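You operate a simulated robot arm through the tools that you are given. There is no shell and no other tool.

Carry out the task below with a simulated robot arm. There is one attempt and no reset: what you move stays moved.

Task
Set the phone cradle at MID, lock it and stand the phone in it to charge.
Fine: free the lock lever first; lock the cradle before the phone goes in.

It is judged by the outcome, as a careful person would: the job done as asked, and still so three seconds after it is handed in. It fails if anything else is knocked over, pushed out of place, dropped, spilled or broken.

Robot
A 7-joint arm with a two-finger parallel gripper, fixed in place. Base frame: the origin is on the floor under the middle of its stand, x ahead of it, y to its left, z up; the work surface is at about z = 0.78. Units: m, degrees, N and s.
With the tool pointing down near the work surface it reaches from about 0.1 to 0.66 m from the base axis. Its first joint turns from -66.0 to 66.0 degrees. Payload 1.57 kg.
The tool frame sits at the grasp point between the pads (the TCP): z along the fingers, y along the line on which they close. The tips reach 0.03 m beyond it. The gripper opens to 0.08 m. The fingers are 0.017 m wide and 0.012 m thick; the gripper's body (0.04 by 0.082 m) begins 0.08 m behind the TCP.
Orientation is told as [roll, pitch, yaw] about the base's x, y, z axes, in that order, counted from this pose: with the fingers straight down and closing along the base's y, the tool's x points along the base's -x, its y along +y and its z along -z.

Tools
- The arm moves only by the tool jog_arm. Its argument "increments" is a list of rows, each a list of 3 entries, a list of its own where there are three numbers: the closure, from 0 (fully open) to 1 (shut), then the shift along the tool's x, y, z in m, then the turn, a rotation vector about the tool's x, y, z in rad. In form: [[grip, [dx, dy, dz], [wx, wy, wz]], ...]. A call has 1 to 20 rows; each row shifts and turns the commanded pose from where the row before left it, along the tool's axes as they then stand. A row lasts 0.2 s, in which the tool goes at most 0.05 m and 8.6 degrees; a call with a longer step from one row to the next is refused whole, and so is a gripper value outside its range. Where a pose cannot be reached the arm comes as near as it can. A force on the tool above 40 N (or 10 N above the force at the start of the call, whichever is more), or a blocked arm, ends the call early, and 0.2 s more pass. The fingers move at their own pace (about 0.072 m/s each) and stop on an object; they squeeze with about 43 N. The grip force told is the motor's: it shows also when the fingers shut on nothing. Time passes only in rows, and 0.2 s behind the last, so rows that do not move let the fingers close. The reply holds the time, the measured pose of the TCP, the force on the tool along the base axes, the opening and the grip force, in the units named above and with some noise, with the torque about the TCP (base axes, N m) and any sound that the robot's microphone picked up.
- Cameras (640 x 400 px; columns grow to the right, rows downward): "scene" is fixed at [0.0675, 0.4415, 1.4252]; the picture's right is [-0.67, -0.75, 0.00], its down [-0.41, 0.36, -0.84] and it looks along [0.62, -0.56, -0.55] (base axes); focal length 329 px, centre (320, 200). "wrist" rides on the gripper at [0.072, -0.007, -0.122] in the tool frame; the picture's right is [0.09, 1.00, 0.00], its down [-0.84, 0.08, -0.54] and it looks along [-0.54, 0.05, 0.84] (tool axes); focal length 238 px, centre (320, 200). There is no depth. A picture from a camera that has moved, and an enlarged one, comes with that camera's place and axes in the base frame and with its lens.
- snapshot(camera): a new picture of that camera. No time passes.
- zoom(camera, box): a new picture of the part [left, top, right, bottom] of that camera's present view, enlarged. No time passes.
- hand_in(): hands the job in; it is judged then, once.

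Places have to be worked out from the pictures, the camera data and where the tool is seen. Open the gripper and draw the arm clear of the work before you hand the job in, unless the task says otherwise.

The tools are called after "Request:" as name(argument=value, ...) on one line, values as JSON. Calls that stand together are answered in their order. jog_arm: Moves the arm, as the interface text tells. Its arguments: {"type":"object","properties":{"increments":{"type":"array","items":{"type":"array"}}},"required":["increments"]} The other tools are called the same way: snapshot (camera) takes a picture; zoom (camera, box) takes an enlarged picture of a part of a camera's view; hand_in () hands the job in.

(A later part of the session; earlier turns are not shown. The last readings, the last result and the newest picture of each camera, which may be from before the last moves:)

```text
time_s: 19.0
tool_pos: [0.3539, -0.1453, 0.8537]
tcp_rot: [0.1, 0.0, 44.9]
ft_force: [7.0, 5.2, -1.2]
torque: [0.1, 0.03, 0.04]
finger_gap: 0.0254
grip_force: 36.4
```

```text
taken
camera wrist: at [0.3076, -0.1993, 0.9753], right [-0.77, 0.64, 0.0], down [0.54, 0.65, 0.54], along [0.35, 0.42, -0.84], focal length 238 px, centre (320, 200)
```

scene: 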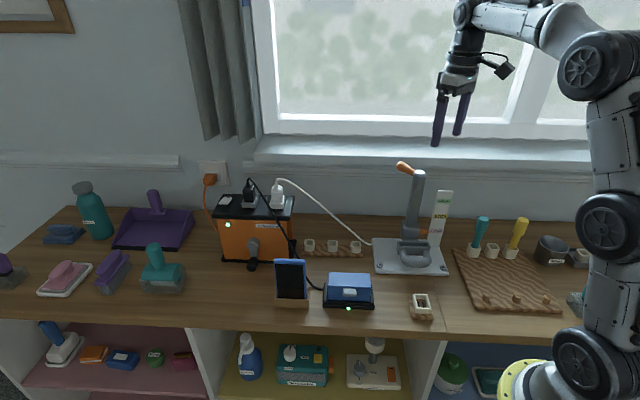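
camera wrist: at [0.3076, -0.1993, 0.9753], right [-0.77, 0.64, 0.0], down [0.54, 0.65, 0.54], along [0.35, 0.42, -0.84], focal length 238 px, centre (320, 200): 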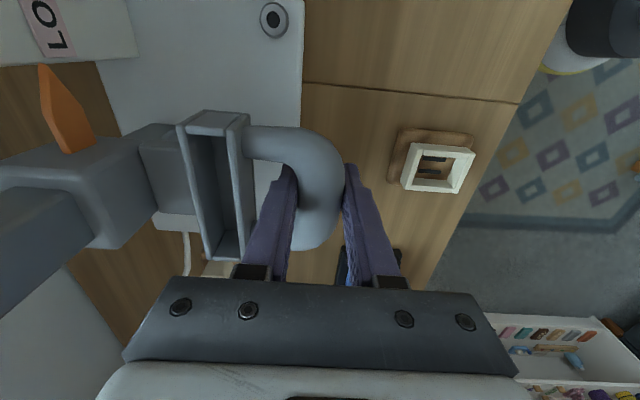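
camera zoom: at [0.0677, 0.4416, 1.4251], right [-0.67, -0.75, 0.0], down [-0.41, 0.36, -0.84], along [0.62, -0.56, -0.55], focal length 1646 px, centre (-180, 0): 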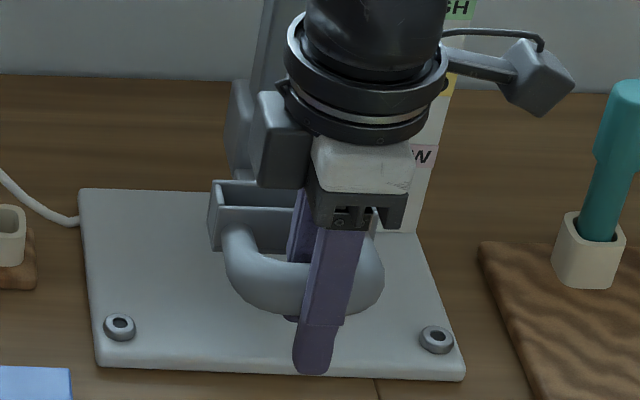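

The cradle rises easily, about 14 mm so far, and the force is small. I'll continue up to about 51 mm total.

Request:
jog_arm(increments=[[1.0, [0, 0, -0.0075], [0, 0, 0]], [1.0, [0, 0, -0.0075], [0, 0, 0]], [1.0, [0, 0, -0.0075], [0, 0, 0]], [1.0, [0, 0, -0.0075], [0, 0, 0]], [1.0, [0, 0, -0.006], [0, 0, 0]], [1.0, [0, 0, 0], [0, 0, 0]]])

Request:
zoom(camera="scene", box=[375, 160, 465, 280])

Request:
snapshot(camera="wrist")

Request:
zoom(camera="wrist", box=[0, 0, 160, 120])

```text
time_s: 20.4
tool_pos: [0.355, -0.1448, 0.8898]
tcp_rot: [0.1, 0.0, 44.9]
ft_force: [8.5, 11.5, -0.4]
torque: [-0.07, 0.05, 0.02]
finger_gap: 0.0254
grip_force: 36.7
```

```text
3.33 times, centred on (420, 220) of scene
camera zoom: at [0.0677, 0.4418, 1.4251], right [-0.67, -0.75, 0.0], down [-0.41, 0.36, -0.84], along [0.62, -0.56, -0.55], focal length 1097 px, centre (-13, 133)
```

zoom: 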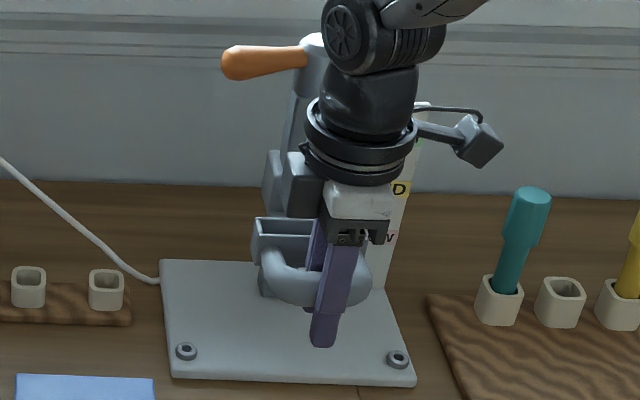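

```text
taken
camera wrist: at [0.3074, -0.1992, 1.0113], right [-0.77, 0.64, 0.0], down [0.54, 0.65, 0.54], along [0.35, 0.42, -0.84], focal length 238 px, centre (320, 200)
```

wrist: 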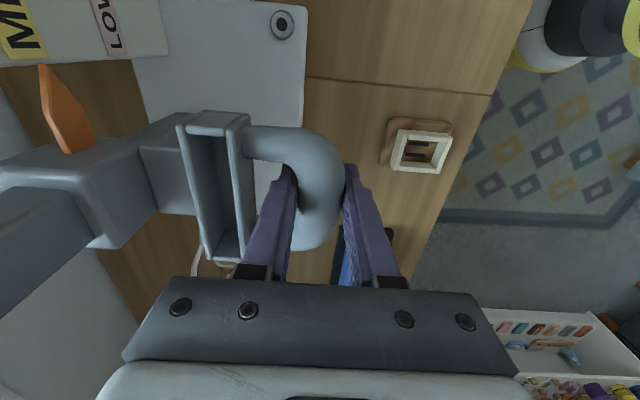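

```text
3.33 times, centred on (80, 60) of wrist
camera zoom: at [0.3074, -0.1992, 1.0113], right [-0.77, 0.64, 0.0], down [0.54, 0.65, 0.54], along [0.35, 0.42, -0.84], focal length 794 px, centre (1120, 667)
```

zoom: 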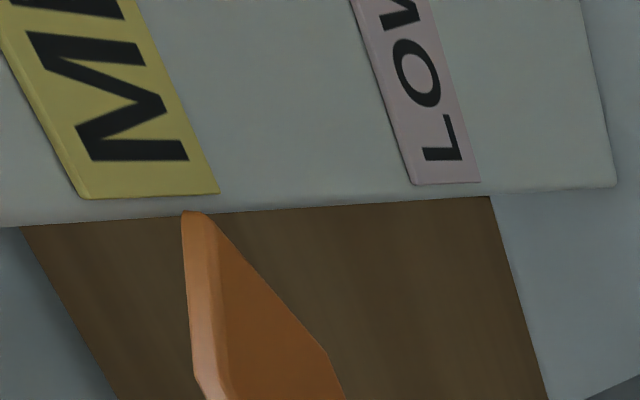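

The pointer tip is now level with MID: I lifted 50.3 mm and the label is about 51 mm up. There is a 14 N sideways load, so I'll relieve it slightly and add the last 0.7 mm.

Request:
jog_arm(increments=[[1.0, [-0.001, 0, -0.0007], [0, 0, 0]], [1.0, [0, 0, 0], [0, 0, 0]]])

Request:
zoom(camera="scene", box=[395, 190, 445, 240])

Request:
zoom(camera="wrist", box=[0, 0, 160, 120])

```text
time_s: 21.0
tool_pos: [0.3538, -0.145, 0.8907]
tcp_rot: [0.1, 0.1, 45.0]
ft_force: [2.4, 4.3, -0.7]
torque: [0.08, -0.09, 0.01]
finger_gap: 0.0252
grip_force: 36.4
```

```text
8.00 times, centred on (420, 215) of scene
camera zoom: at [0.0675, 0.4416, 1.4251], right [-0.67, -0.75, 0.0], down [-0.41, 0.36, -0.84], along [0.62, -0.56, -0.55], focal length 2633 px, centre (-480, 80)
```

zoom: 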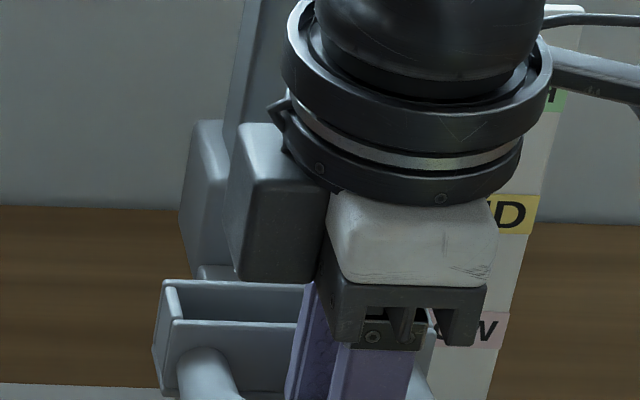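

```text
3.33 times, centred on (80, 60) of wrist
camera zoom: at [0.3076, -0.1991, 1.0118], right [-0.77, 0.64, 0.0], down [0.54, 0.65, 0.54], along [0.35, 0.42, -0.84], focal length 794 px, centre (1120, 667)
```

zoom: 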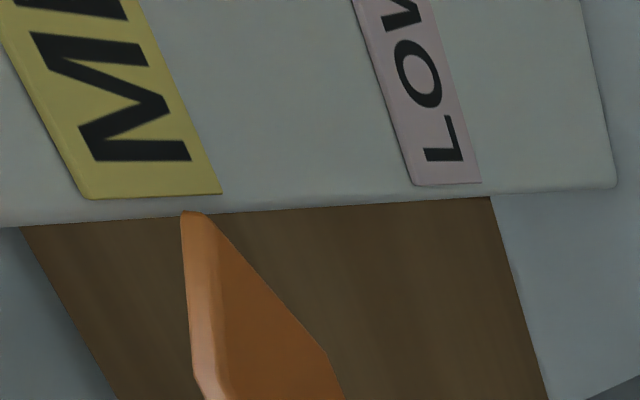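

Side load is down to about 5 N, and the tool z of 0.8907 means 51 mm of lift. I'll loosen the grip very gradually to see whether the slide holds itself, keeping the fingers in place around the bar.

Request:
jog_arm(increments=[[0.7, [0, 0, 0], [0, 0, 0]], [0.68, [0, 0, 0], [0, 0, 0]]])

Request:
zoom(camera="wrist", box=[0, 0, 160, 120])

Request:
snapshot(camera="wrist")

```text
time_s: 21.6
tool_pos: [0.3544, -0.1441, 0.89]
tcp_rot: [0.0, 0.1, 44.9]
ft_force: [0.1, 0.9, 0.2]
torque: [-0.01, -0.01, -0.03]
finger_gap: 0.0257
grip_force: 0.1
```

```text
3.33 times, centred on (80, 60) of wrist
camera zoom: at [0.3077, -0.1991, 1.0117], right [-0.77, 0.64, 0.0], down [0.54, 0.65, 0.54], along [0.35, 0.42, -0.84], focal length 794 px, centre (1120, 667)
```

zoom: 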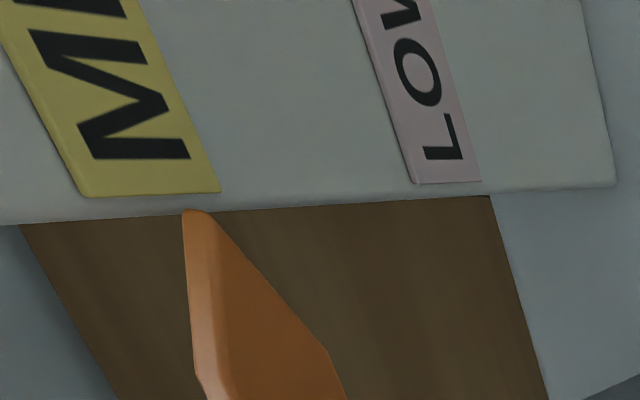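

```text
taken
camera wrist: at [0.3077, -0.1991, 1.0117], right [-0.77, 0.64, 0.0], down [0.54, 0.65, 0.54], along [0.35, 0.42, -0.84], focal length 238 px, centre (320, 200)
```

wrist: 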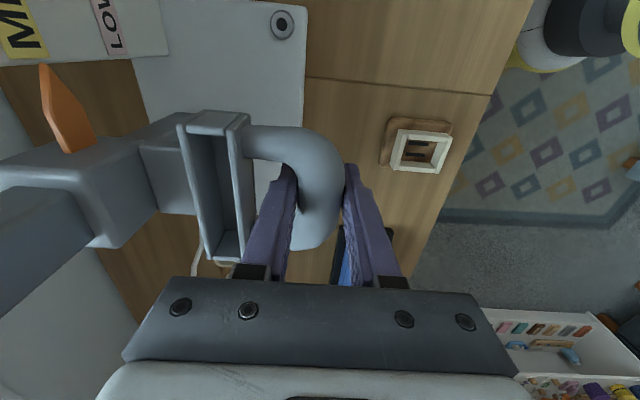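

With grip force at zero the cradle hasn't moved. I'll open a bit more, wait, and check again.

Request:
jog_arm(increments=[[0.63, [0, 0, 0], [0, 0, 0]], [0.6, [0, 0, 0], [0, 0, 0]], [0.55, [0, 0, 0], [0, 0, 0]], [0.5, [0, 0, 0], [0, 0, 0]], [0.48, [0, 0, 0], [0, 0, 0]]])

Request:
zoom(camera="wrist", box=[0, 0, 160, 120])

Request:
snapshot(camera="wrist")

```text
time_s: 22.8
tool_pos: [0.3547, -0.1435, 0.8903]
tcp_rot: [0.0, 0.1, 45.0]
ft_force: [0.1, -0.2, -0.1]
torque: [-0.03, -0.02, 0.0]
finger_gap: 0.0415
grip_force: 0.0
```

```text
3.33 times, centred on (80, 60) of wrist
camera zoom: at [0.3079, -0.1989, 1.0118], right [-0.77, 0.64, 0.0], down [0.54, 0.65, 0.54], along [0.35, 0.42, -0.84], focal length 794 px, centre (1120, 667)
```

zoom: 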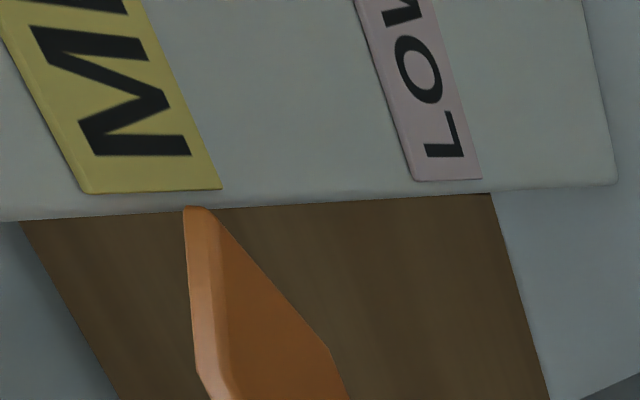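

```text
taken
camera wrist: at [0.3079, -0.1989, 1.0118], right [-0.77, 0.64, 0.0], down [0.54, 0.65, 0.54], along [0.35, 0.42, -0.84], focal length 238 px, centre (320, 200)
```

wrist: 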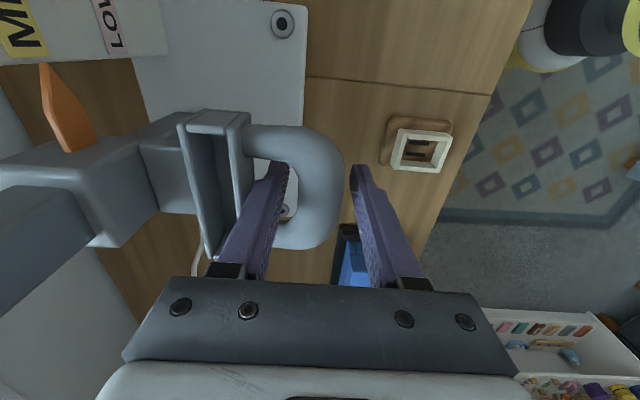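

The cradle holds at MID by friction. I'll withdraw straight up and then check the pointer with an unobstructed view.

Request:
jog_arm(increments=[[0.48, [0, 0, -0.02], [0, 0, 0]], [0.48, [0, 0, -0.03], [0, 0, 0]], [0.48, [0, 0, -0.04], [0, 0, 0]], [0.48, [0, 0, -0.04], [0, 0, 0]], [0.48, [0, 0, -0.04], [0, 0, 0]], [0.48, [0, 0, -0.04], [0, 0, 0]], [0.48, [0, 0, -0.03], [0, 0, 0]]])

Request:
zoom(camera="scene", box=[370, 150, 470, 280])

Request:
zoom(camera="scene", box=[400, 190, 460, 240])

Request:
snapshot(camera="wrist")

```text
time_s: 24.4
tool_pos: [0.3561, -0.1448, 1.1323]
tcp_rot: [0.0, 0.1, 44.8]
ft_force: [0.3, 0.5, -0.2]
torque: [-0.02, 0.01, -0.02]
finger_gap: 0.0416
grip_force: 0.0
```

```text
3.08 times, centred on (420, 215) of scene
camera zoom: at [0.0675, 0.4415, 1.4252], right [-0.67, -0.75, 0.0], down [-0.41, 0.36, -0.84], along [0.62, -0.56, -0.55], focal length 1013 px, centre (12, 154)
```

zoom: 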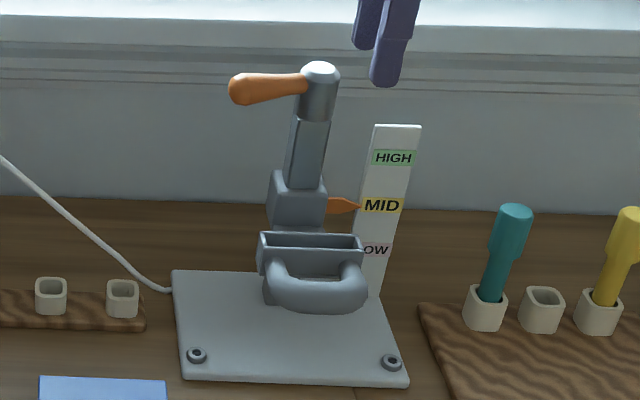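

```text
8.00 times, centred on (430, 215) of scene
camera zoom: at [0.0675, 0.4415, 1.4252], right [-0.67, -0.75, 0.0], down [-0.41, 0.36, -0.84], along [0.62, -0.56, -0.55], focal length 2633 px, centre (-560, 80)
```

zoom: 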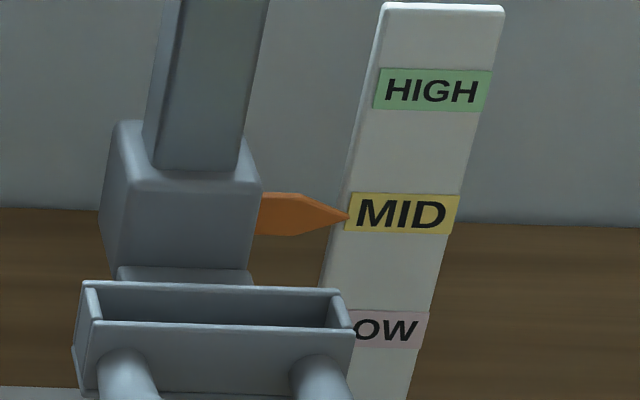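

```text
taken
camera wrist: at [0.3089, -0.1985, 1.2534], right [-0.77, 0.64, 0.0], down [0.54, 0.65, 0.54], along [0.35, 0.42, -0.84], focal length 238 px, centre (320, 200)
```

wrist: 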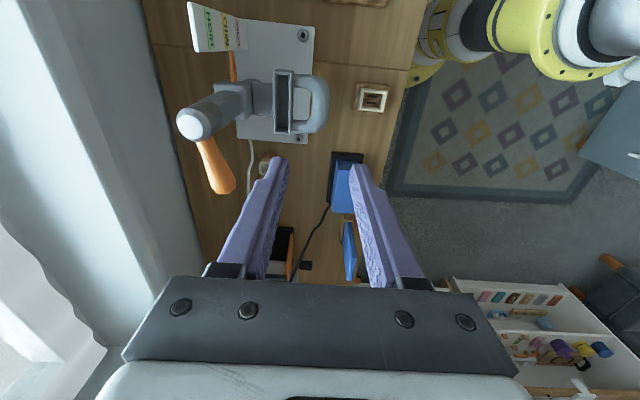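

The pointer is on MID, about 1 mm from label centre, much as it sat at LOW. Now I'll go back above the lever, which is at about 60°, to lock it.

Request:
jog_arm(increments=[[0.4, [-0.013, -0.025, 0], [0, 0, -0.068]], [0.3, [-0.0134, -0.025, 0], [0, 0, -0.068]], [0.3, [-0.0134, -0.025, 0], [0, 0, -0.068]], [0.3, [-0.0134, -0.025, 0], [0, 0, -0.068]], [0.3, [0, 0, 0], [0, 0, 0]]])

Request:
snapshot(camera="wrist")

```text
time_s: 25.6
tool_pos: [0.4671, -0.1666, 1.1316]
tcp_rot: [-0.1, 0.0, 60.5]
ft_force: [-0.4, 0.4, -0.4]
torque: [-0.02, 0.0, -0.01]
finger_gap: 0.0559
grip_force: 0.0
```

```text
taken
camera wrist: at [0.4367, -0.2316, 1.2525], right [-0.91, 0.41, 0.0], down [0.34, 0.77, 0.54], along [0.22, 0.49, -0.84], focal length 238 px, centre (320, 200)
```

wrist: 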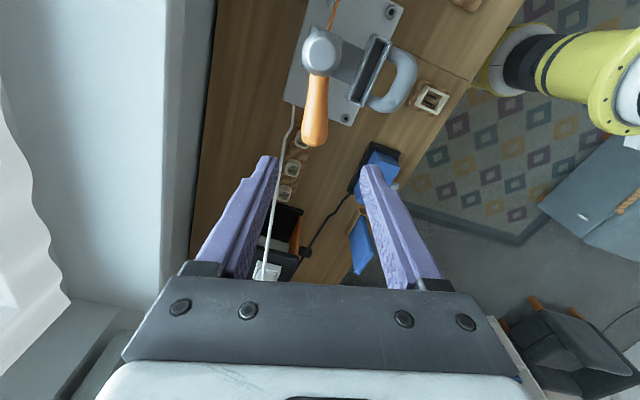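

The tool is about 12 mm too far out radially. I'll correct that and descend around the handle.

Request:
jog_arm(increments=[[0.3, [0.0117, -0.0033, 0], [0, 0, 0]], [0.3, [0, 0, 0.04], [0, 0, 0]], [0.3, [0, 0, 0.04], [0, 0, 0]], [0.3, [0, 0, 0.033], [0, 0, 0]], [0.4, [0, 0, 0], [0, 0, 0]]])

Request:
snapshot(camera="wrist")

```text
time_s: 26.8
tool_pos: [0.4631, -0.1783, 1.0165]
tcp_rot: [0.1, 0.0, 60.5]
ft_force: [-0.3, 0.9, 0.2]
torque: [0.03, 0.02, 0.0]
finger_gap: 0.0481
grip_force: 0.2
```

```text
taken
camera wrist: at [0.4323, -0.2432, 1.1392], right [-0.91, 0.41, 0.0], down [0.34, 0.77, 0.54], along [0.22, 0.49, -0.84], focal length 238 px, centre (320, 200)
```

wrist: 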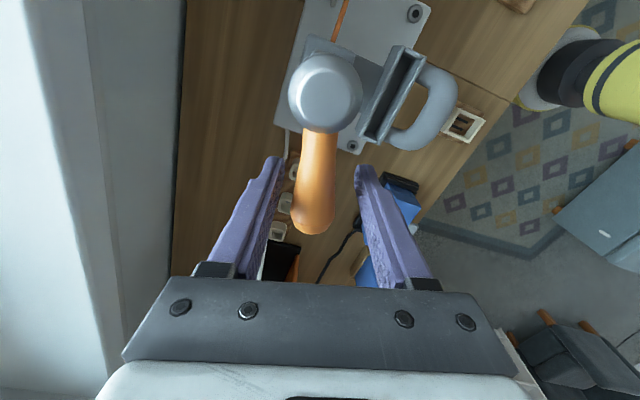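

The handle is centred between the fingers. I'll sweep it clockwise back toward the lock position, with the other finger pushing.

Request:
jog_arm(increments=[[0.42, [0.0, -0.005, 0], [0, 0, 0]], [0.42, [0.0003, -0.0055, 0], [0, 0, 0.1]], [0.42, [0.0003, -0.0055, 0], [0, 0, 0.1]], [0.42, [0.0003, -0.0055, 0], [0, 0, 0.1]], [0.42, [0.0003, -0.0055, 0], [0, 0, 0.1]], [0.42, [0.0003, -0.0055, 0], [0, 0, 0.1]]])

Request:
snapshot(camera="wrist")

Request:
zoom(camera="scene", box=[370, 150, 470, 280])

```text
time_s: 28.2
tool_pos: [0.487, -0.2005, 1.0187]
tcp_rot: [0.0, -0.1, 31.9]
ft_force: [-0.2, -0.3, 0.6]
torque: [0.0, -0.01, 0.0]
finger_gap: 0.0468
grip_force: 0.6
```

```text
taken
camera wrist: at [0.4288, -0.2423, 1.1389], right [-0.6, 0.8, 0.0], down [0.67, 0.51, 0.54], along [0.43, 0.33, -0.84], focal length 238 px, centre (320, 200)
```

wrist: 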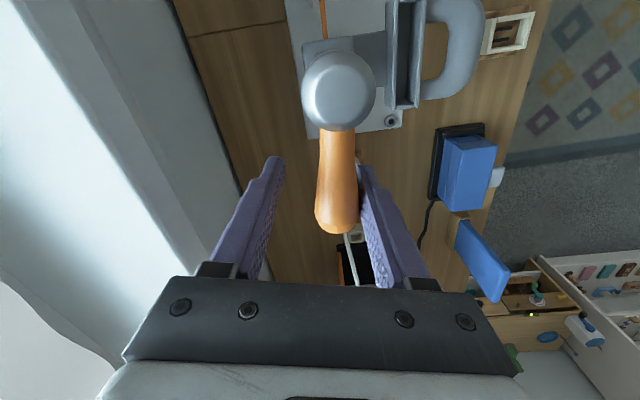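

```text
3.08 times, centred on (420, 215) of scene
camera zoom: at [0.0675, 0.4415, 1.4252], right [-0.67, -0.75, 0.0], down [-0.41, 0.36, -0.84], along [0.62, -0.56, -0.55], focal length 1013 px, centre (12, 154)
```

zoom: 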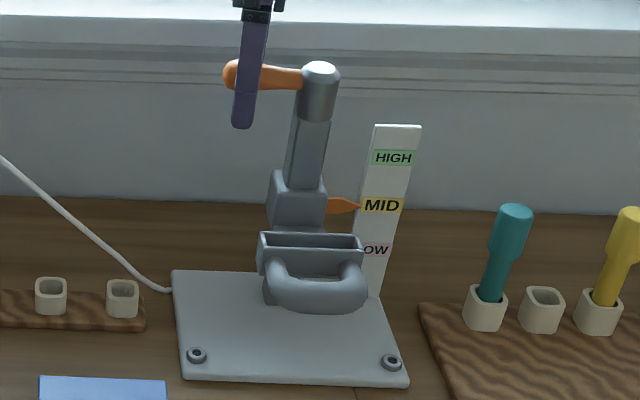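

It's following freely and the pointer is still on MID. I'll continue the sweep toward the original lever angle.

Request:
jog_arm(increments=[[0.42, [0.0003, -0.0055, 0], [0, 0, 0.1]], [0.42, [0.0003, -0.0055, 0], [0, 0, 0.1]], [0.42, [0.0003, -0.0055, 0], [0, 0, 0.1]], [0.42, [0.0003, -0.0055, 0], [0, 0, 0.1]], [0.42, [0.0003, -0.0055, 0], [0, 0, 0.1]]])

Request:
snapshot(camera="wrist")

```text
time_s: 29.4
tool_pos: [0.4953, -0.2246, 1.018]
tcp_rot: [0.0, 0.0, 3.0]
ft_force: [0.4, 0.6, -0.7]
torque: [-0.01, -0.02, -0.01]
finger_gap: 0.0471
grip_force: 0.2
```

```text
taken
camera wrist: at [0.4228, -0.2349, 1.1393], right [-0.15, 0.99, 0.0], down [0.83, 0.12, 0.54], along [0.54, 0.08, -0.84], focal length 238 px, centre (320, 200)
```

wrist: 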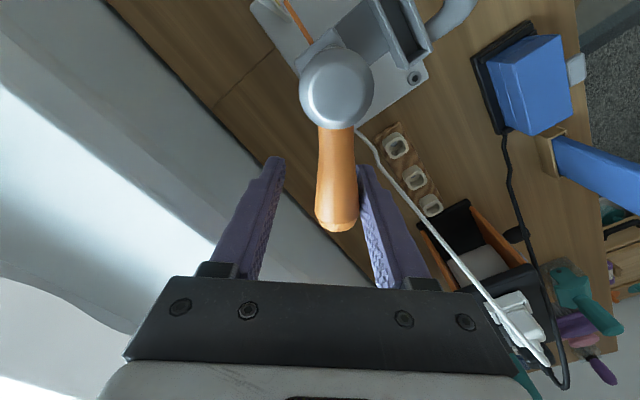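

The handle is at about +12°. It needs roughly 22° more to reach its original locked angle, so I'll continue and watch the force.

Request:
jog_arm(increments=[[0.42, [0.0003, -0.0055, 0], [0, 0, 0.1]], [0.42, [0.0003, -0.0055, 0], [0, 0, 0.1]], [0.42, [0.0003, -0.0055, 0], [0, 0, 0.1]], [0.42, [0.0003, -0.0055, 0], [0, 0, 0.1]]])

Request:
snapshot(camera="wrist")

```text
time_s: 30.4
tool_pos: [0.492, -0.247, 1.0185]
tcp_rot: [0.0, 0.0, -19.8]
ft_force: [-0.9, 3.3, 0.3]
torque: [0.0, 0.01, 0.07]
finger_gap: 0.0493
grip_force: 2.2
```

```text
taken
camera wrist: at [0.421, -0.2279, 1.1392], right [0.25, 0.97, 0.0], down [0.81, -0.21, 0.54], along [0.52, -0.13, -0.84], focal length 238 px, centre (320, 200)
```

wrist: 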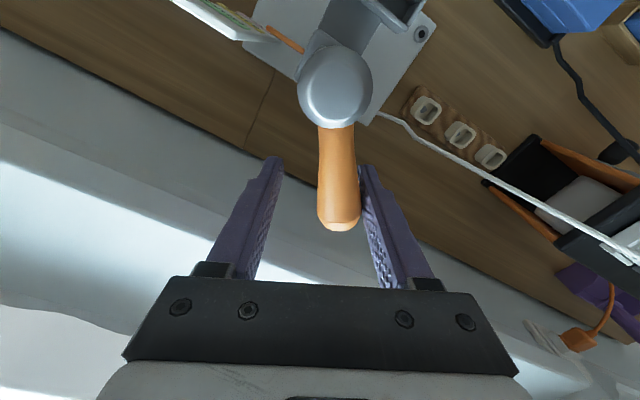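

The handle is back at about -9°, its starting angle, and force is building to about 3.4 N. A small extra push should seat it firmly against its lock stop.

Request:
jog_arm(increments=[[0.42, [0.0003, -0.004, 0], [0, 0, 0.03]], [0.42, [0, -0.002, 0], [0, 0, 0]], [0.42, [0, 0, 0], [0, 0, 0]]])

Request:
snapshot(camera="wrist")

Request:
zoom(camera="scene", box=[370, 130, 470, 260])

```text
time_s: 31.2
tool_pos: [0.4883, -0.2501, 1.018]
tcp_rot: [0.1, 0.0, -21.4]
ft_force: [0.7, 16.0, 1.3]
torque: [-0.09, 0.04, 0.26]
finger_gap: 0.0595
grip_force: 7.6
```

```text
taken
camera wrist: at [0.4195, -0.2308, 1.1391], right [0.28, 0.96, 0.0], down [0.81, -0.23, 0.54], along [0.52, -0.15, -0.84], focal length 238 px, centre (320, 200)
```

wrist: 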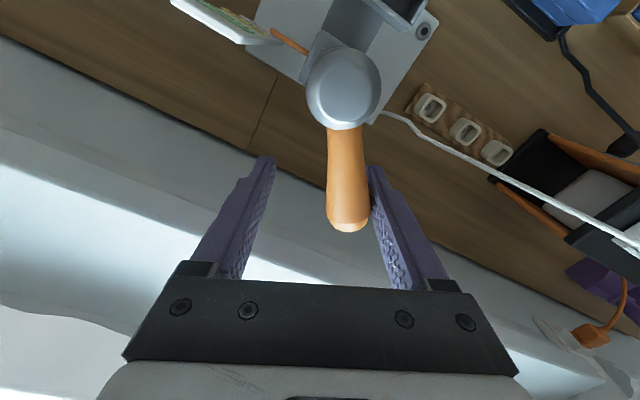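

```text
3.08 times, centred on (420, 195) of scene
camera zoom: at [0.0674, 0.442, 1.425], right [-0.67, -0.75, 0.0], down [-0.41, 0.36, -0.84], along [0.62, -0.56, -0.55], focal length 1013 px, centre (12, 215)
```

zoom: 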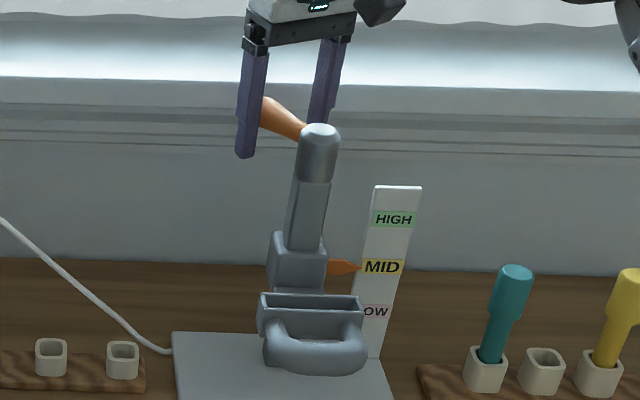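

The lever is hard against its stop at 16 N and the pointer is on MID, so the cradle is locked. I'll back off and rise clear, then study the phone.

Request:
jog_arm(increments=[[0.35, [0, 0.008, 0], [0, 0, 0]], [0.3, [0, 0.006, 0], [0, 0, 0]], [0.3, [0, 0, -0.02], [0, 0, 0]], [0.3, [0, 0, -0.04], [0, 0, 0]], [0.3, [0, 0, -0.04], [0, 0, 0]], [0.3, [0, 0, -0.04], [0, 0, 0]]])

Request:
zoom(camera="scene", box=[370, 150, 470, 280])

Request:
zoom(camera="scene", box=[260, 245, 330, 315])

```text
time_s: 32.6
tool_pos: [0.4947, -0.2403, 1.1579]
tcp_rot: [0.0, 0.1, -21.5]
ft_force: [-0.2, 0.2, 0.6]
torque: [0.0, -0.02, -0.02]
finger_gap: 0.056
grip_force: 0.1
```

```text
3.08 times, centred on (420, 215) of scene
camera zoom: at [0.0674, 0.4415, 1.4252], right [-0.67, -0.75, 0.0], down [-0.41, 0.36, -0.84], along [0.62, -0.56, -0.55], focal length 1013 px, centre (12, 154)
```

zoom: 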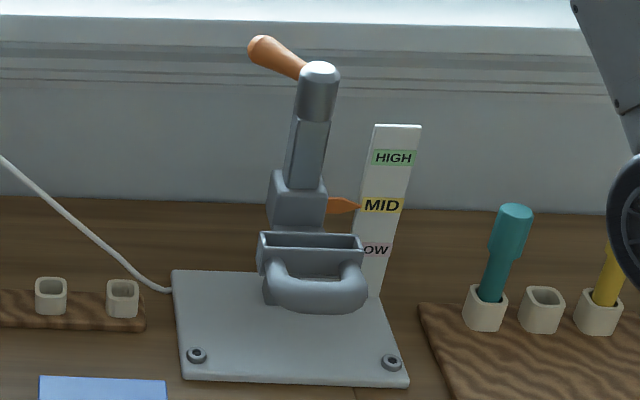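

```text
5.71 times, centred on (295, 280) of scene
camera zoom: at [0.0674, 0.4415, 1.4252], right [-0.67, -0.75, 0.0], down [-0.41, 0.36, -0.84], along [0.62, -0.56, -0.55], focal length 1881 px, centre (463, -257)
```

zoom: 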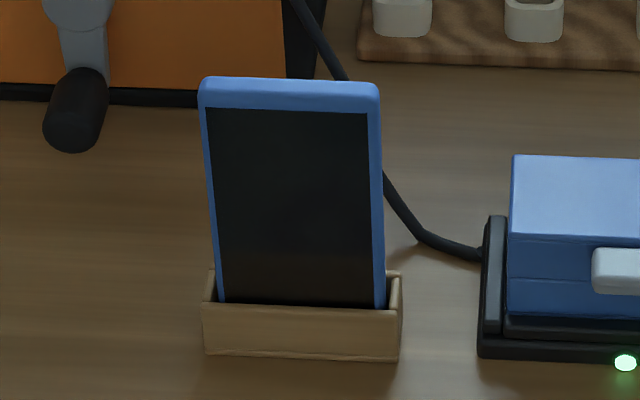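

The cradle is locked on MID. Now I'll turn the tool to yaw 45°, since the phone holder faces the same way as the stand, and go over to look at the phone near (0.50, 0.14), staying high.

Request:
jog_arm(increments=[[0.3, [0, 0, 0], [0, 0, -0.129]], [0.2, [0, 0, 0], [0, 0, -0.129]], [0.1, [0, 0, 0], [0, 0, -0.129]], [0, [0, 0, 0], [0, 0, -0.129]], [0, [0, 0, 0], [0, 0, -0.129]], [0, [0, 0, 0], [0, 0, -0.129]], [0, [0, 0, 0], [0, 0, -0.129]], [0, [0, 0, 0], [0, 0, -0.129]], [0, [0, 0, 0], [0, 0, -0.129]], [0, [-0.0243, 0.0358, 0], [0, 0, 0]], [0, [-0.0243, 0.0358, 0], [0, 0, 0]], [0, [-0.0243, 0.0358, 0], [0, 0, 0]], [0, [-0.0243, 0.0358, 0], [0, 0, 0]], [0, [-0.0243, 0.0358, 0], [0, 0, 0]], [0, [-0.0243, 0.0358, 0], [0, 0, 0]], [0, [-0.0243, 0.0358, 0], [0, 0, 0]], [0, [-0.0243, 0.0358, 0], [0, 0, 0]]])

Request:
snapshot(camera="wrist")

Request:
snapshot(camera="scene")

```text
time_s: 36.2
tool_pos: [0.429, 0.1018, 1.1573]
tcp_rot: [0.0, 0.0, 45.1]
ft_force: [0.2, -0.3, -1.0]
torque: [0.0, -0.02, 0.01]
finger_gap: 0.0802
grip_force: 0.1
```

```text
taken
camera wrist: at [0.3816, 0.046, 1.2788], right [-0.77, 0.64, 0.0], down [0.54, 0.65, 0.54], along [0.35, 0.42, -0.84], focal length 238 px, centre (320, 200)
```

wrist: 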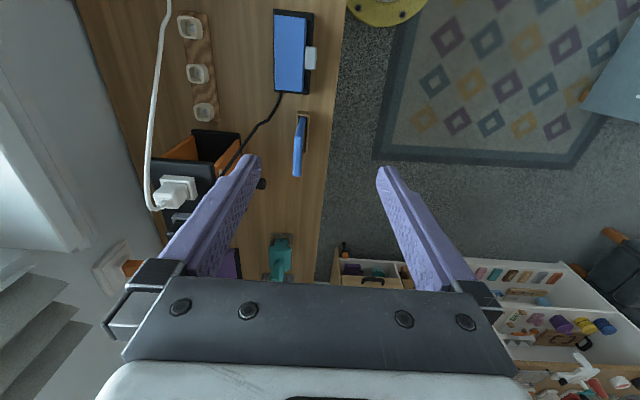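

```text
taken
```

scene: 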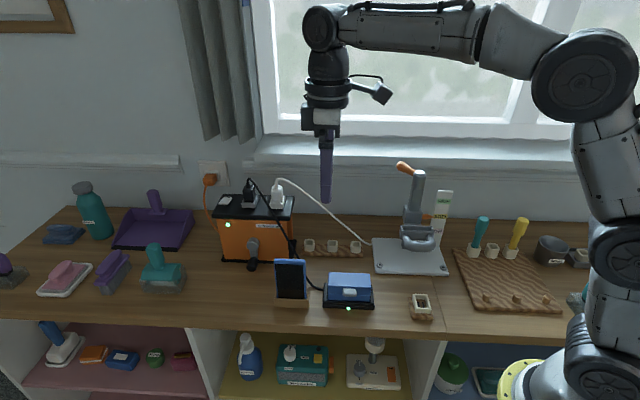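

The phone shows up nearly edge-on from here; I'll enlarge it for measuring.

Request:
zoom(camera="wrist", box=[250, 95, 350, 195])

Request:
zoom(camera="scene", box=[265, 250, 320, 315])

```text
4.00 times, centred on (300, 145) of wrist
camera zoom: at [0.3816, 0.046, 1.2788], right [-0.77, 0.64, 0.0], down [0.54, 0.65, 0.54], along [0.35, 0.42, -0.84], focal length 953 px, centre (400, 420)
```

zoom: 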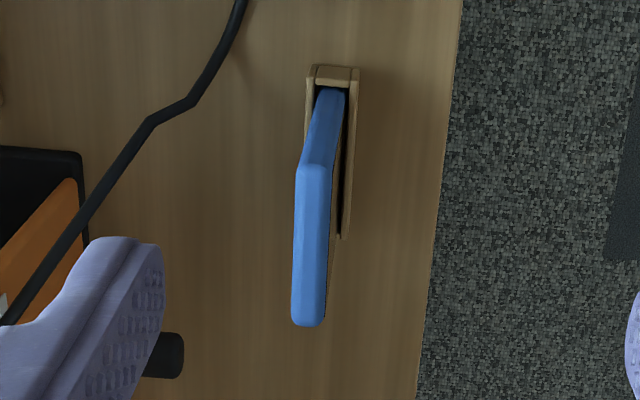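

```text
6.15 times, centred on (292, 282) of scene
camera zoom: at [0.0675, 0.4415, 1.4252], right [-0.67, -0.75, 0.0], down [-0.41, 0.36, -0.84], along [0.62, -0.56, -0.55], focal length 2025 px, centre (489, -308)
```

zoom: 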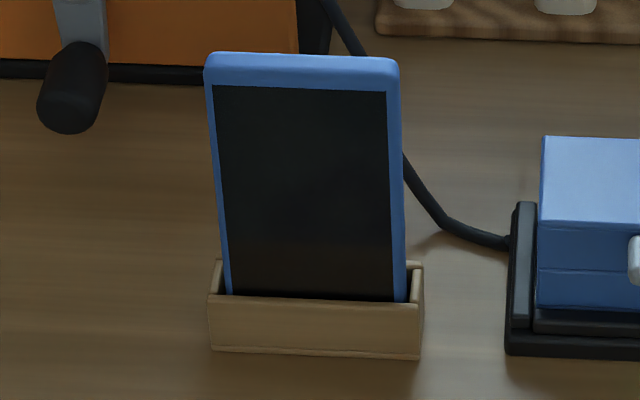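

The phone stands vertical in the holder. Its top is at z ≈ 0.918, centred at (0.506, 0.139), about 68 mm wide and 12 mm thick. I'll move above it and check alignment before gripping by its thickness.

Request:
jog_arm(increments=[[0.4, [-0.0404, -0.014, 0], [0, 0, 0]], [0.4, [-0.0404, -0.014, 0], [0, 0, 0]], [0.4, [0, 0, 0.045], [0, 0, 0]], [0.4, [0, 0, 0.045], [0, 0, 0]], [0.4, [0, 0, 0.045], [0, 0, 0]], [0.4, [0, 0, 0], [0, 0, 0]]])

Request:
snapshot(camera="wrist")

Request:
zoom(camera="wrist", box=[230, 100, 410, 220])

Request:
zoom(camera="scene", box=[240, 200, 350, 310])

```text
time_s: 37.6
tool_pos: [0.5056, 0.1374, 1.0229]
tcp_rot: [0.0, 0.1, 45.0]
ft_force: [0.2, 0.3, -0.6]
torque: [0.03, 0.0, -0.02]
finger_gap: 0.0481
grip_force: 0.1
```

```text
taken
camera wrist: at [0.4586, 0.0823, 1.1434], right [-0.77, 0.64, 0.0], down [0.54, 0.65, 0.54], along [0.35, 0.42, -0.84], focal length 238 px, centre (320, 200)
```

wrist: 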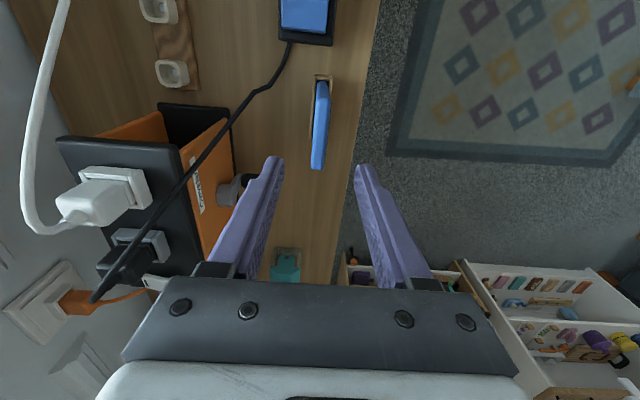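

```text
3.33 times, centred on (320, 160) of wrist
camera zoom: at [0.4586, 0.0823, 1.1434], right [-0.77, 0.64, 0.0], down [0.54, 0.65, 0.54], along [0.35, 0.42, -0.84], focal length 794 px, centre (320, 333)
```

zoom: 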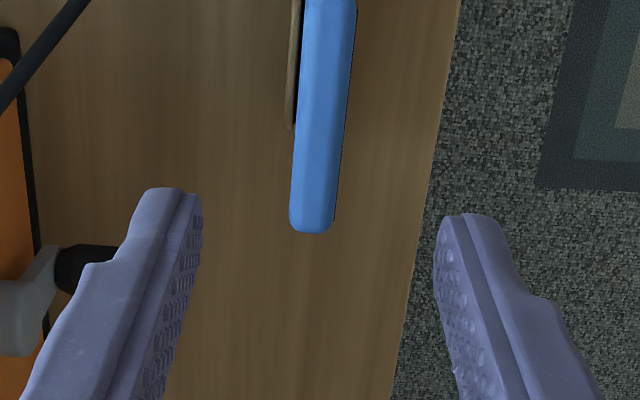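

```text
3.64 times, centred on (295, 255) of scene
camera zoom: at [0.0675, 0.4415, 1.4252], right [-0.67, -0.75, 0.0], down [-0.41, 0.36, -0.84], along [0.62, -0.56, -0.55], focal length 1197 px, centre (411, 0)
```

zoom: 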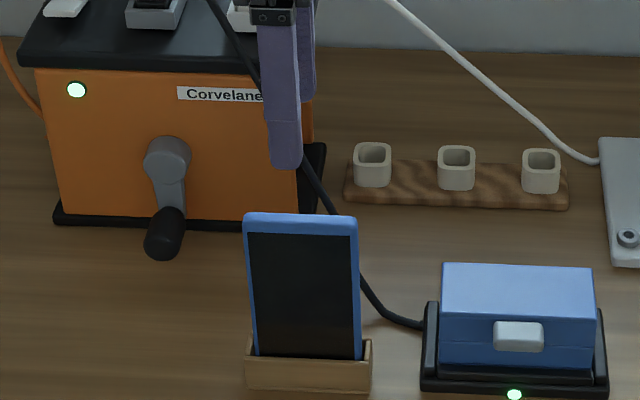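

The phone's top is centred about 1.7 mm forward of the tool line. I'll correct that, descend so the pads cover the upper 50 mm, and check before closing.

Request:
jog_arm(increments=[[0.4, [-0.0015, 0.0017, 0], [0, 0, 0]], [0.4, [0, 0, 0.045], [0, 0, 0]], [0.4, [0, 0, 0.045], [0, 0, 0]], [0.4, [0, 0, 0.038], [0, 0, 0]], [0.4, [0, 0, 0], [0, 0, 0]]])

Request:
snapshot(camera="wrist")

Request:
zoom(camera="scene", box=[240, 200, 350, 310])

```text
time_s: 38.8
tool_pos: [0.5058, 0.1398, 0.8927]
tcp_rot: [0.1, 0.0, 45.1]
ft_force: [-1.3, 1.2, 0.2]
torque: [0.01, 0.02, 0.03]
finger_gap: 0.0481
grip_force: 0.0
```

```text
taken
camera wrist: at [0.4583, 0.0843, 1.0153], right [-0.77, 0.64, 0.0], down [0.54, 0.65, 0.54], along [0.35, 0.42, -0.84], focal length 238 px, centre (320, 200)
```

wrist: 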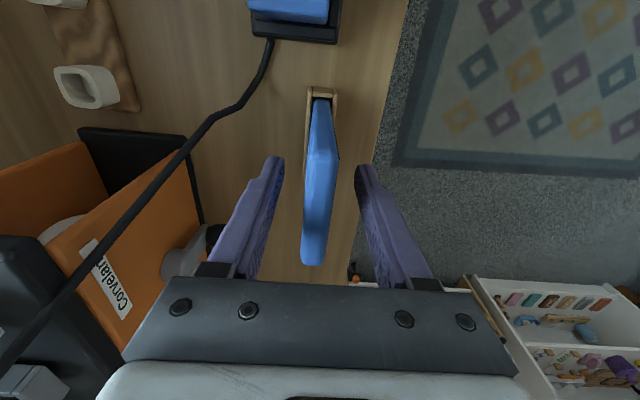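

```text
3.64 times, centred on (295, 255) of scene
camera zoom: at [0.0675, 0.4415, 1.4252], right [-0.67, -0.75, 0.0], down [-0.41, 0.36, -0.84], along [0.62, -0.56, -0.55], focal length 1197 px, centre (411, 0)
```

zoom: 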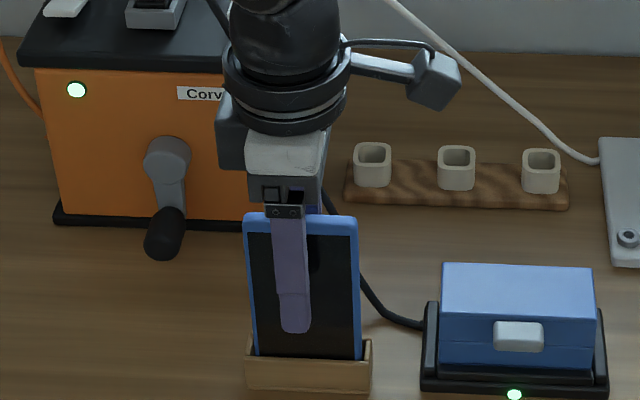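

Both fingers are clear of the phone, one each side. I'll zoom in on the centring and any small angle error before closing.

Request:
zoom(camera="wrist", box=[230, 80, 410, 280])

```text
2.00 times, centred on (320, 180) of wrist
camera zoom: at [0.4583, 0.0843, 1.0153], right [-0.77, 0.64, 0.0], down [0.54, 0.65, 0.54], along [0.35, 0.42, -0.84], focal length 477 px, centre (320, 240)
```

zoom: 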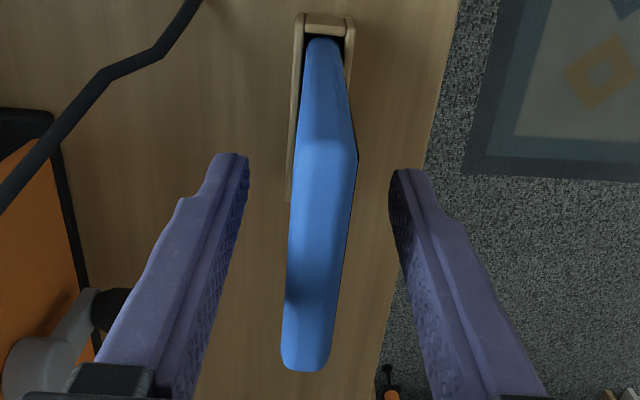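

The phone is parallel to the pads and within 1 mm of centre. Closing the grip.

Request:
jog_arm(increments=[[0.7, [0, 0, 0], [0, 0, 0]], [0.85, [0, 0, 0], [0, 0, 0]], [1.0, [0, 0, 0], [0, 0, 0]], [1.0, [0, 0, 0], [0, 0, 0]]])

Request:
snapshot(camera="wrist")

```text
time_s: 39.8
tool_pos: [0.5048, 0.1406, 0.8946]
tcp_rot: [-0.1, 0.0, 45.0]
ft_force: [1.5, -0.9, -0.2]
torque: [-0.1, -0.09, -0.03]
finger_gap: 0.0134
grip_force: 29.6
```

```text
taken
camera wrist: at [0.4584, 0.0843, 1.0157], right [-0.77, 0.64, 0.0], down [0.54, 0.65, 0.54], along [0.35, 0.42, -0.84], focal length 238 px, centre (320, 200)
```

wrist: 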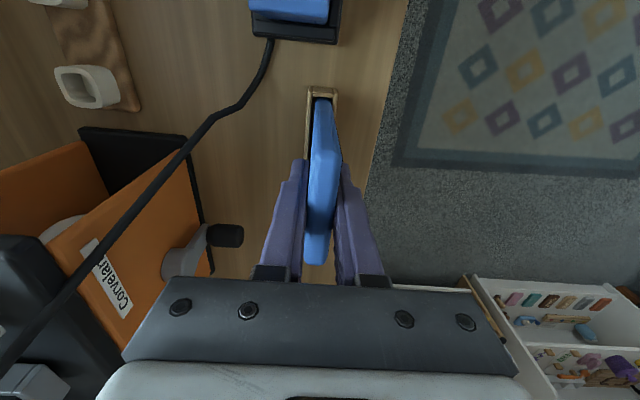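

The phone is gripped at 13.4 mm with low side load. I'll lift it straight up out of the holder.

Request:
jog_arm(increments=[[1.0, [0, 0, -0.01], [0, 0, 0]], [1.0, [0, 0, -0.02], [0, 0, 0]], [1.0, [0, 0, -0.03], [0, 0, 0]], [1.0, [0, 0, -0.04], [0, 0, 0]], [1.0, [0, 0, -0.04], [0, 0, 0]], [1.0, [0, 0, -0.03], [0, 0, 0]], [1.0, [0, 0, 0], [0, 0, 0]]])

Request:
snapshot(camera="scene")

Request:
zoom(camera="scene", box=[250, 140, 350, 310])

Request:
snapshot(camera="wrist")

```text
time_s: 41.4
tool_pos: [0.5051, 0.1397, 1.0663]
tcp_rot: [0.0, -0.1, 45.1]
ft_force: [0.3, 0.1, -1.5]
torque: [0.04, 0.02, 0.0]
finger_gap: 0.0138
grip_force: 30.2
```

```text
taken
```

scene: 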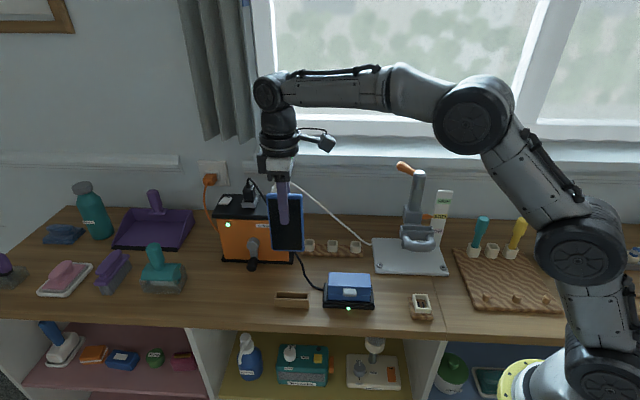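

```text
2.35 times, centred on (300, 225) of scene
camera zoom: at [0.0675, 0.4415, 1.4252], right [-0.67, -0.75, 0.0], down [-0.41, 0.36, -0.84], along [0.62, -0.56, -0.55], focal length 774 px, centre (367, 141)
```

zoom: 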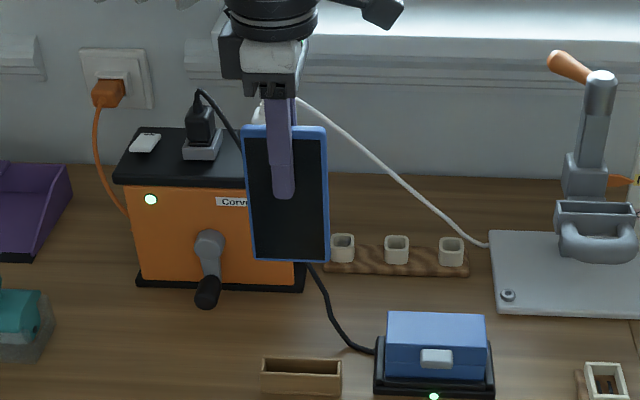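

```text
taken
camera wrist: at [0.4593, 0.0848, 1.1861], right [-0.77, 0.64, 0.0], down [0.54, 0.65, 0.54], along [0.35, 0.42, -0.84], focal length 238 px, centre (320, 200)
```

wrist: 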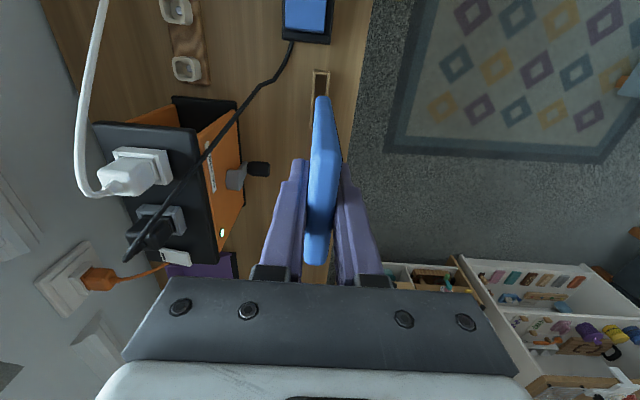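

The phone is out cleanly: its bottom is about 113 mm below the tool point, upright and screen to the front. I'll carry it sideways, in front of the stand and well clear of the handle, to view the slot before inserting.

Request:
jog_arm(increments=[[1.0, [0.03, 0, 0], [0, 0, 0]], [1.0, [0.0395, 0, 0], [0, 0, 0]], [1.0, [0.0395, 0, 0], [0, 0, 0]], [1.0, [0.0395, 0, 0], [0, 0, 0]], [1.0, [0.0395, 0, 0], [0, 0, 0]], [1.0, [0.0395, 0, 0], [0, 0, 0]], [1.0, [0.0395, 0, 0], [0, 0, 0]], [1.0, [0.0395, 0, 0], [0, 0, 0]], [1.0, [0, -0.03, 0], [0, 0, 0]], [1.0, [0, 0, 0], [0, 0, 0]]])

Request:
snapshot(camera="wrist")

Request:
snapshot(camera="scene")

```text
time_s: 43.6
tool_pos: [0.3099, -0.099, 1.0638]
tcp_rot: [0.0, 0.0, 45.1]
ft_force: [-0.3, -0.1, -2.0]
torque: [-0.03, 0.03, 0.01]
finger_gap: 0.0139
grip_force: 29.8
```

```text
taken
camera wrist: at [0.2633, -0.1534, 1.1854], right [-0.77, 0.64, 0.0], down [0.54, 0.65, 0.54], along [0.35, 0.42, -0.84], focal length 238 px, centre (320, 200)
```

wrist: 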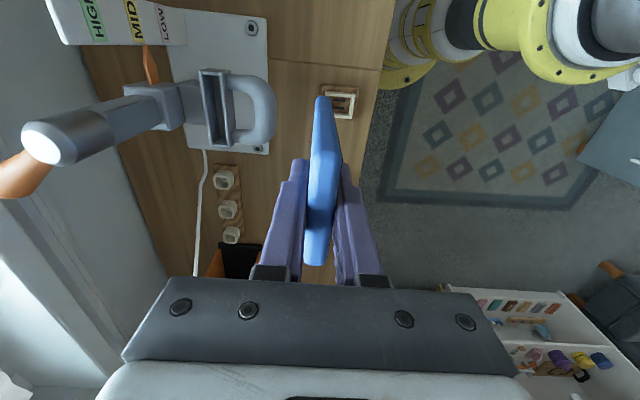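

```text
taken
```

scene: 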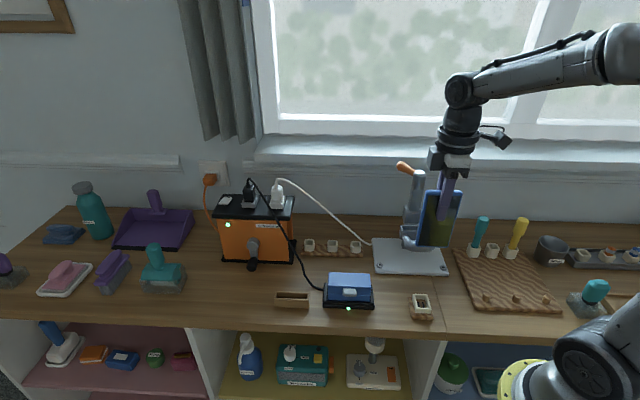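

Request:
zoom(camera="wrist", box=[180, 50, 290, 160])

Request:
zoom(camera="wrist", box=[190, 60, 250, 155])

Request:
zoom(camera="wrist", box=[270, 80, 380, 280])

```text
3.64 times, centred on (235, 105) of wrist
camera zoom: at [0.2633, -0.1534, 1.1854], right [-0.77, 0.64, 0.0], down [0.54, 0.65, 0.54], along [0.35, 0.42, -0.84], focal length 867 px, centre (629, 546)
```

zoom: 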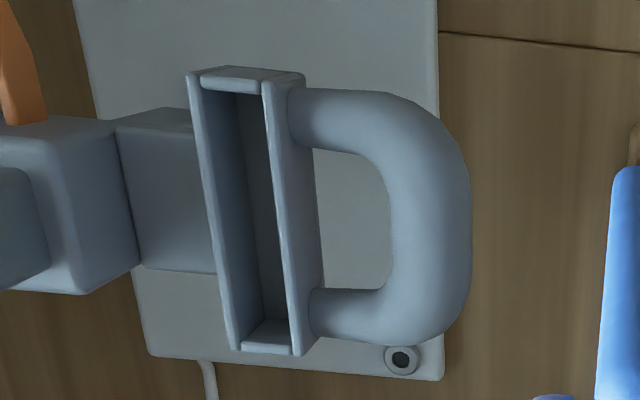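

```text
4.21 times, centred on (220, 108) of wrist
camera zoom: at [0.2633, -0.1534, 1.1854], right [-0.77, 0.64, 0.0], down [0.54, 0.65, 0.54], along [0.35, 0.42, -0.84], focal length 1004 px, centre (741, 590)
```

zoom: 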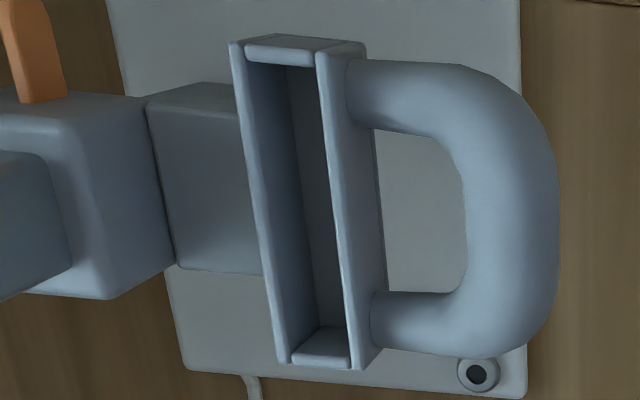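

```text
2.00 times, centred on (325, 180) of wrist
camera zoom: at [0.2633, -0.1534, 1.1854], right [-0.77, 0.64, 0.0], down [0.54, 0.65, 0.54], along [0.35, 0.42, -0.84], focal length 477 px, centre (310, 240)
```

zoom: 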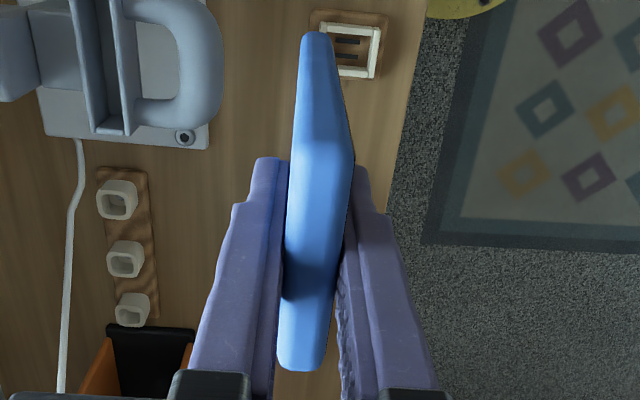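

I'll zoom right into the slot's mid-section and both ends to get its inner edges accurately.

Request:
zoom(camera="wrist", box=[200, 96, 240, 121])

Request:
zoom(camera="wrist", box=[192, 66, 232, 91])

Request:
zoom(camera="wrist", box=[200, 126, 240, 151])

```text
16.00 times, centred on (220, 108) of wrist
camera zoom: at [0.2633, -0.1534, 1.1854], right [-0.77, 0.64, 0.0], down [0.54, 0.65, 0.54], along [0.35, 0.42, -0.84], focal length 3814 px, centre (1920, 1664)
```

zoom: 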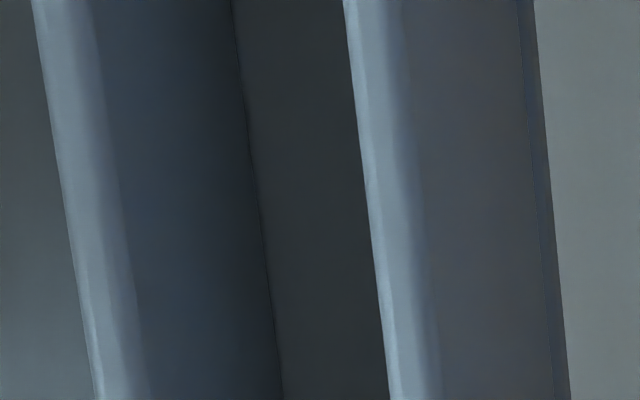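

```text
16.00 times, centred on (212, 78) of wrist
camera zoom: at [0.2633, -0.1534, 1.1854], right [-0.77, 0.64, 0.0], down [0.54, 0.65, 0.54], along [0.35, 0.42, -0.84], focal length 3814 px, centre (2048, 2144)
```

zoom: 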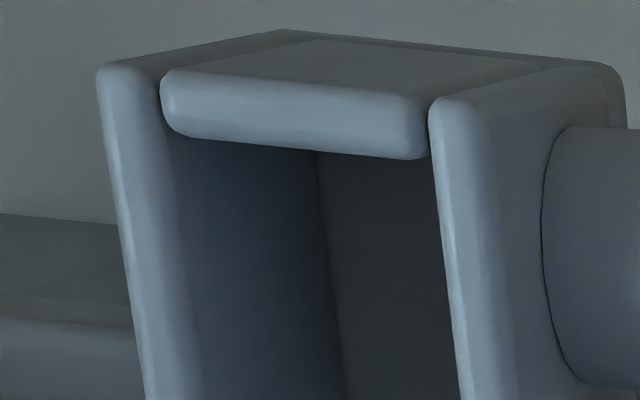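

```text
16.00 times, centred on (220, 138) of wrist
camera zoom: at [0.2633, -0.1534, 1.1854], right [-0.77, 0.64, 0.0], down [0.54, 0.65, 0.54], along [0.35, 0.42, -0.84], focal length 3814 px, centre (1920, 1184)
```

zoom: 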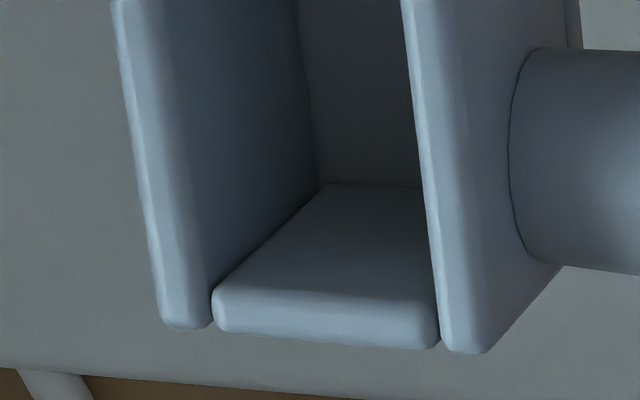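

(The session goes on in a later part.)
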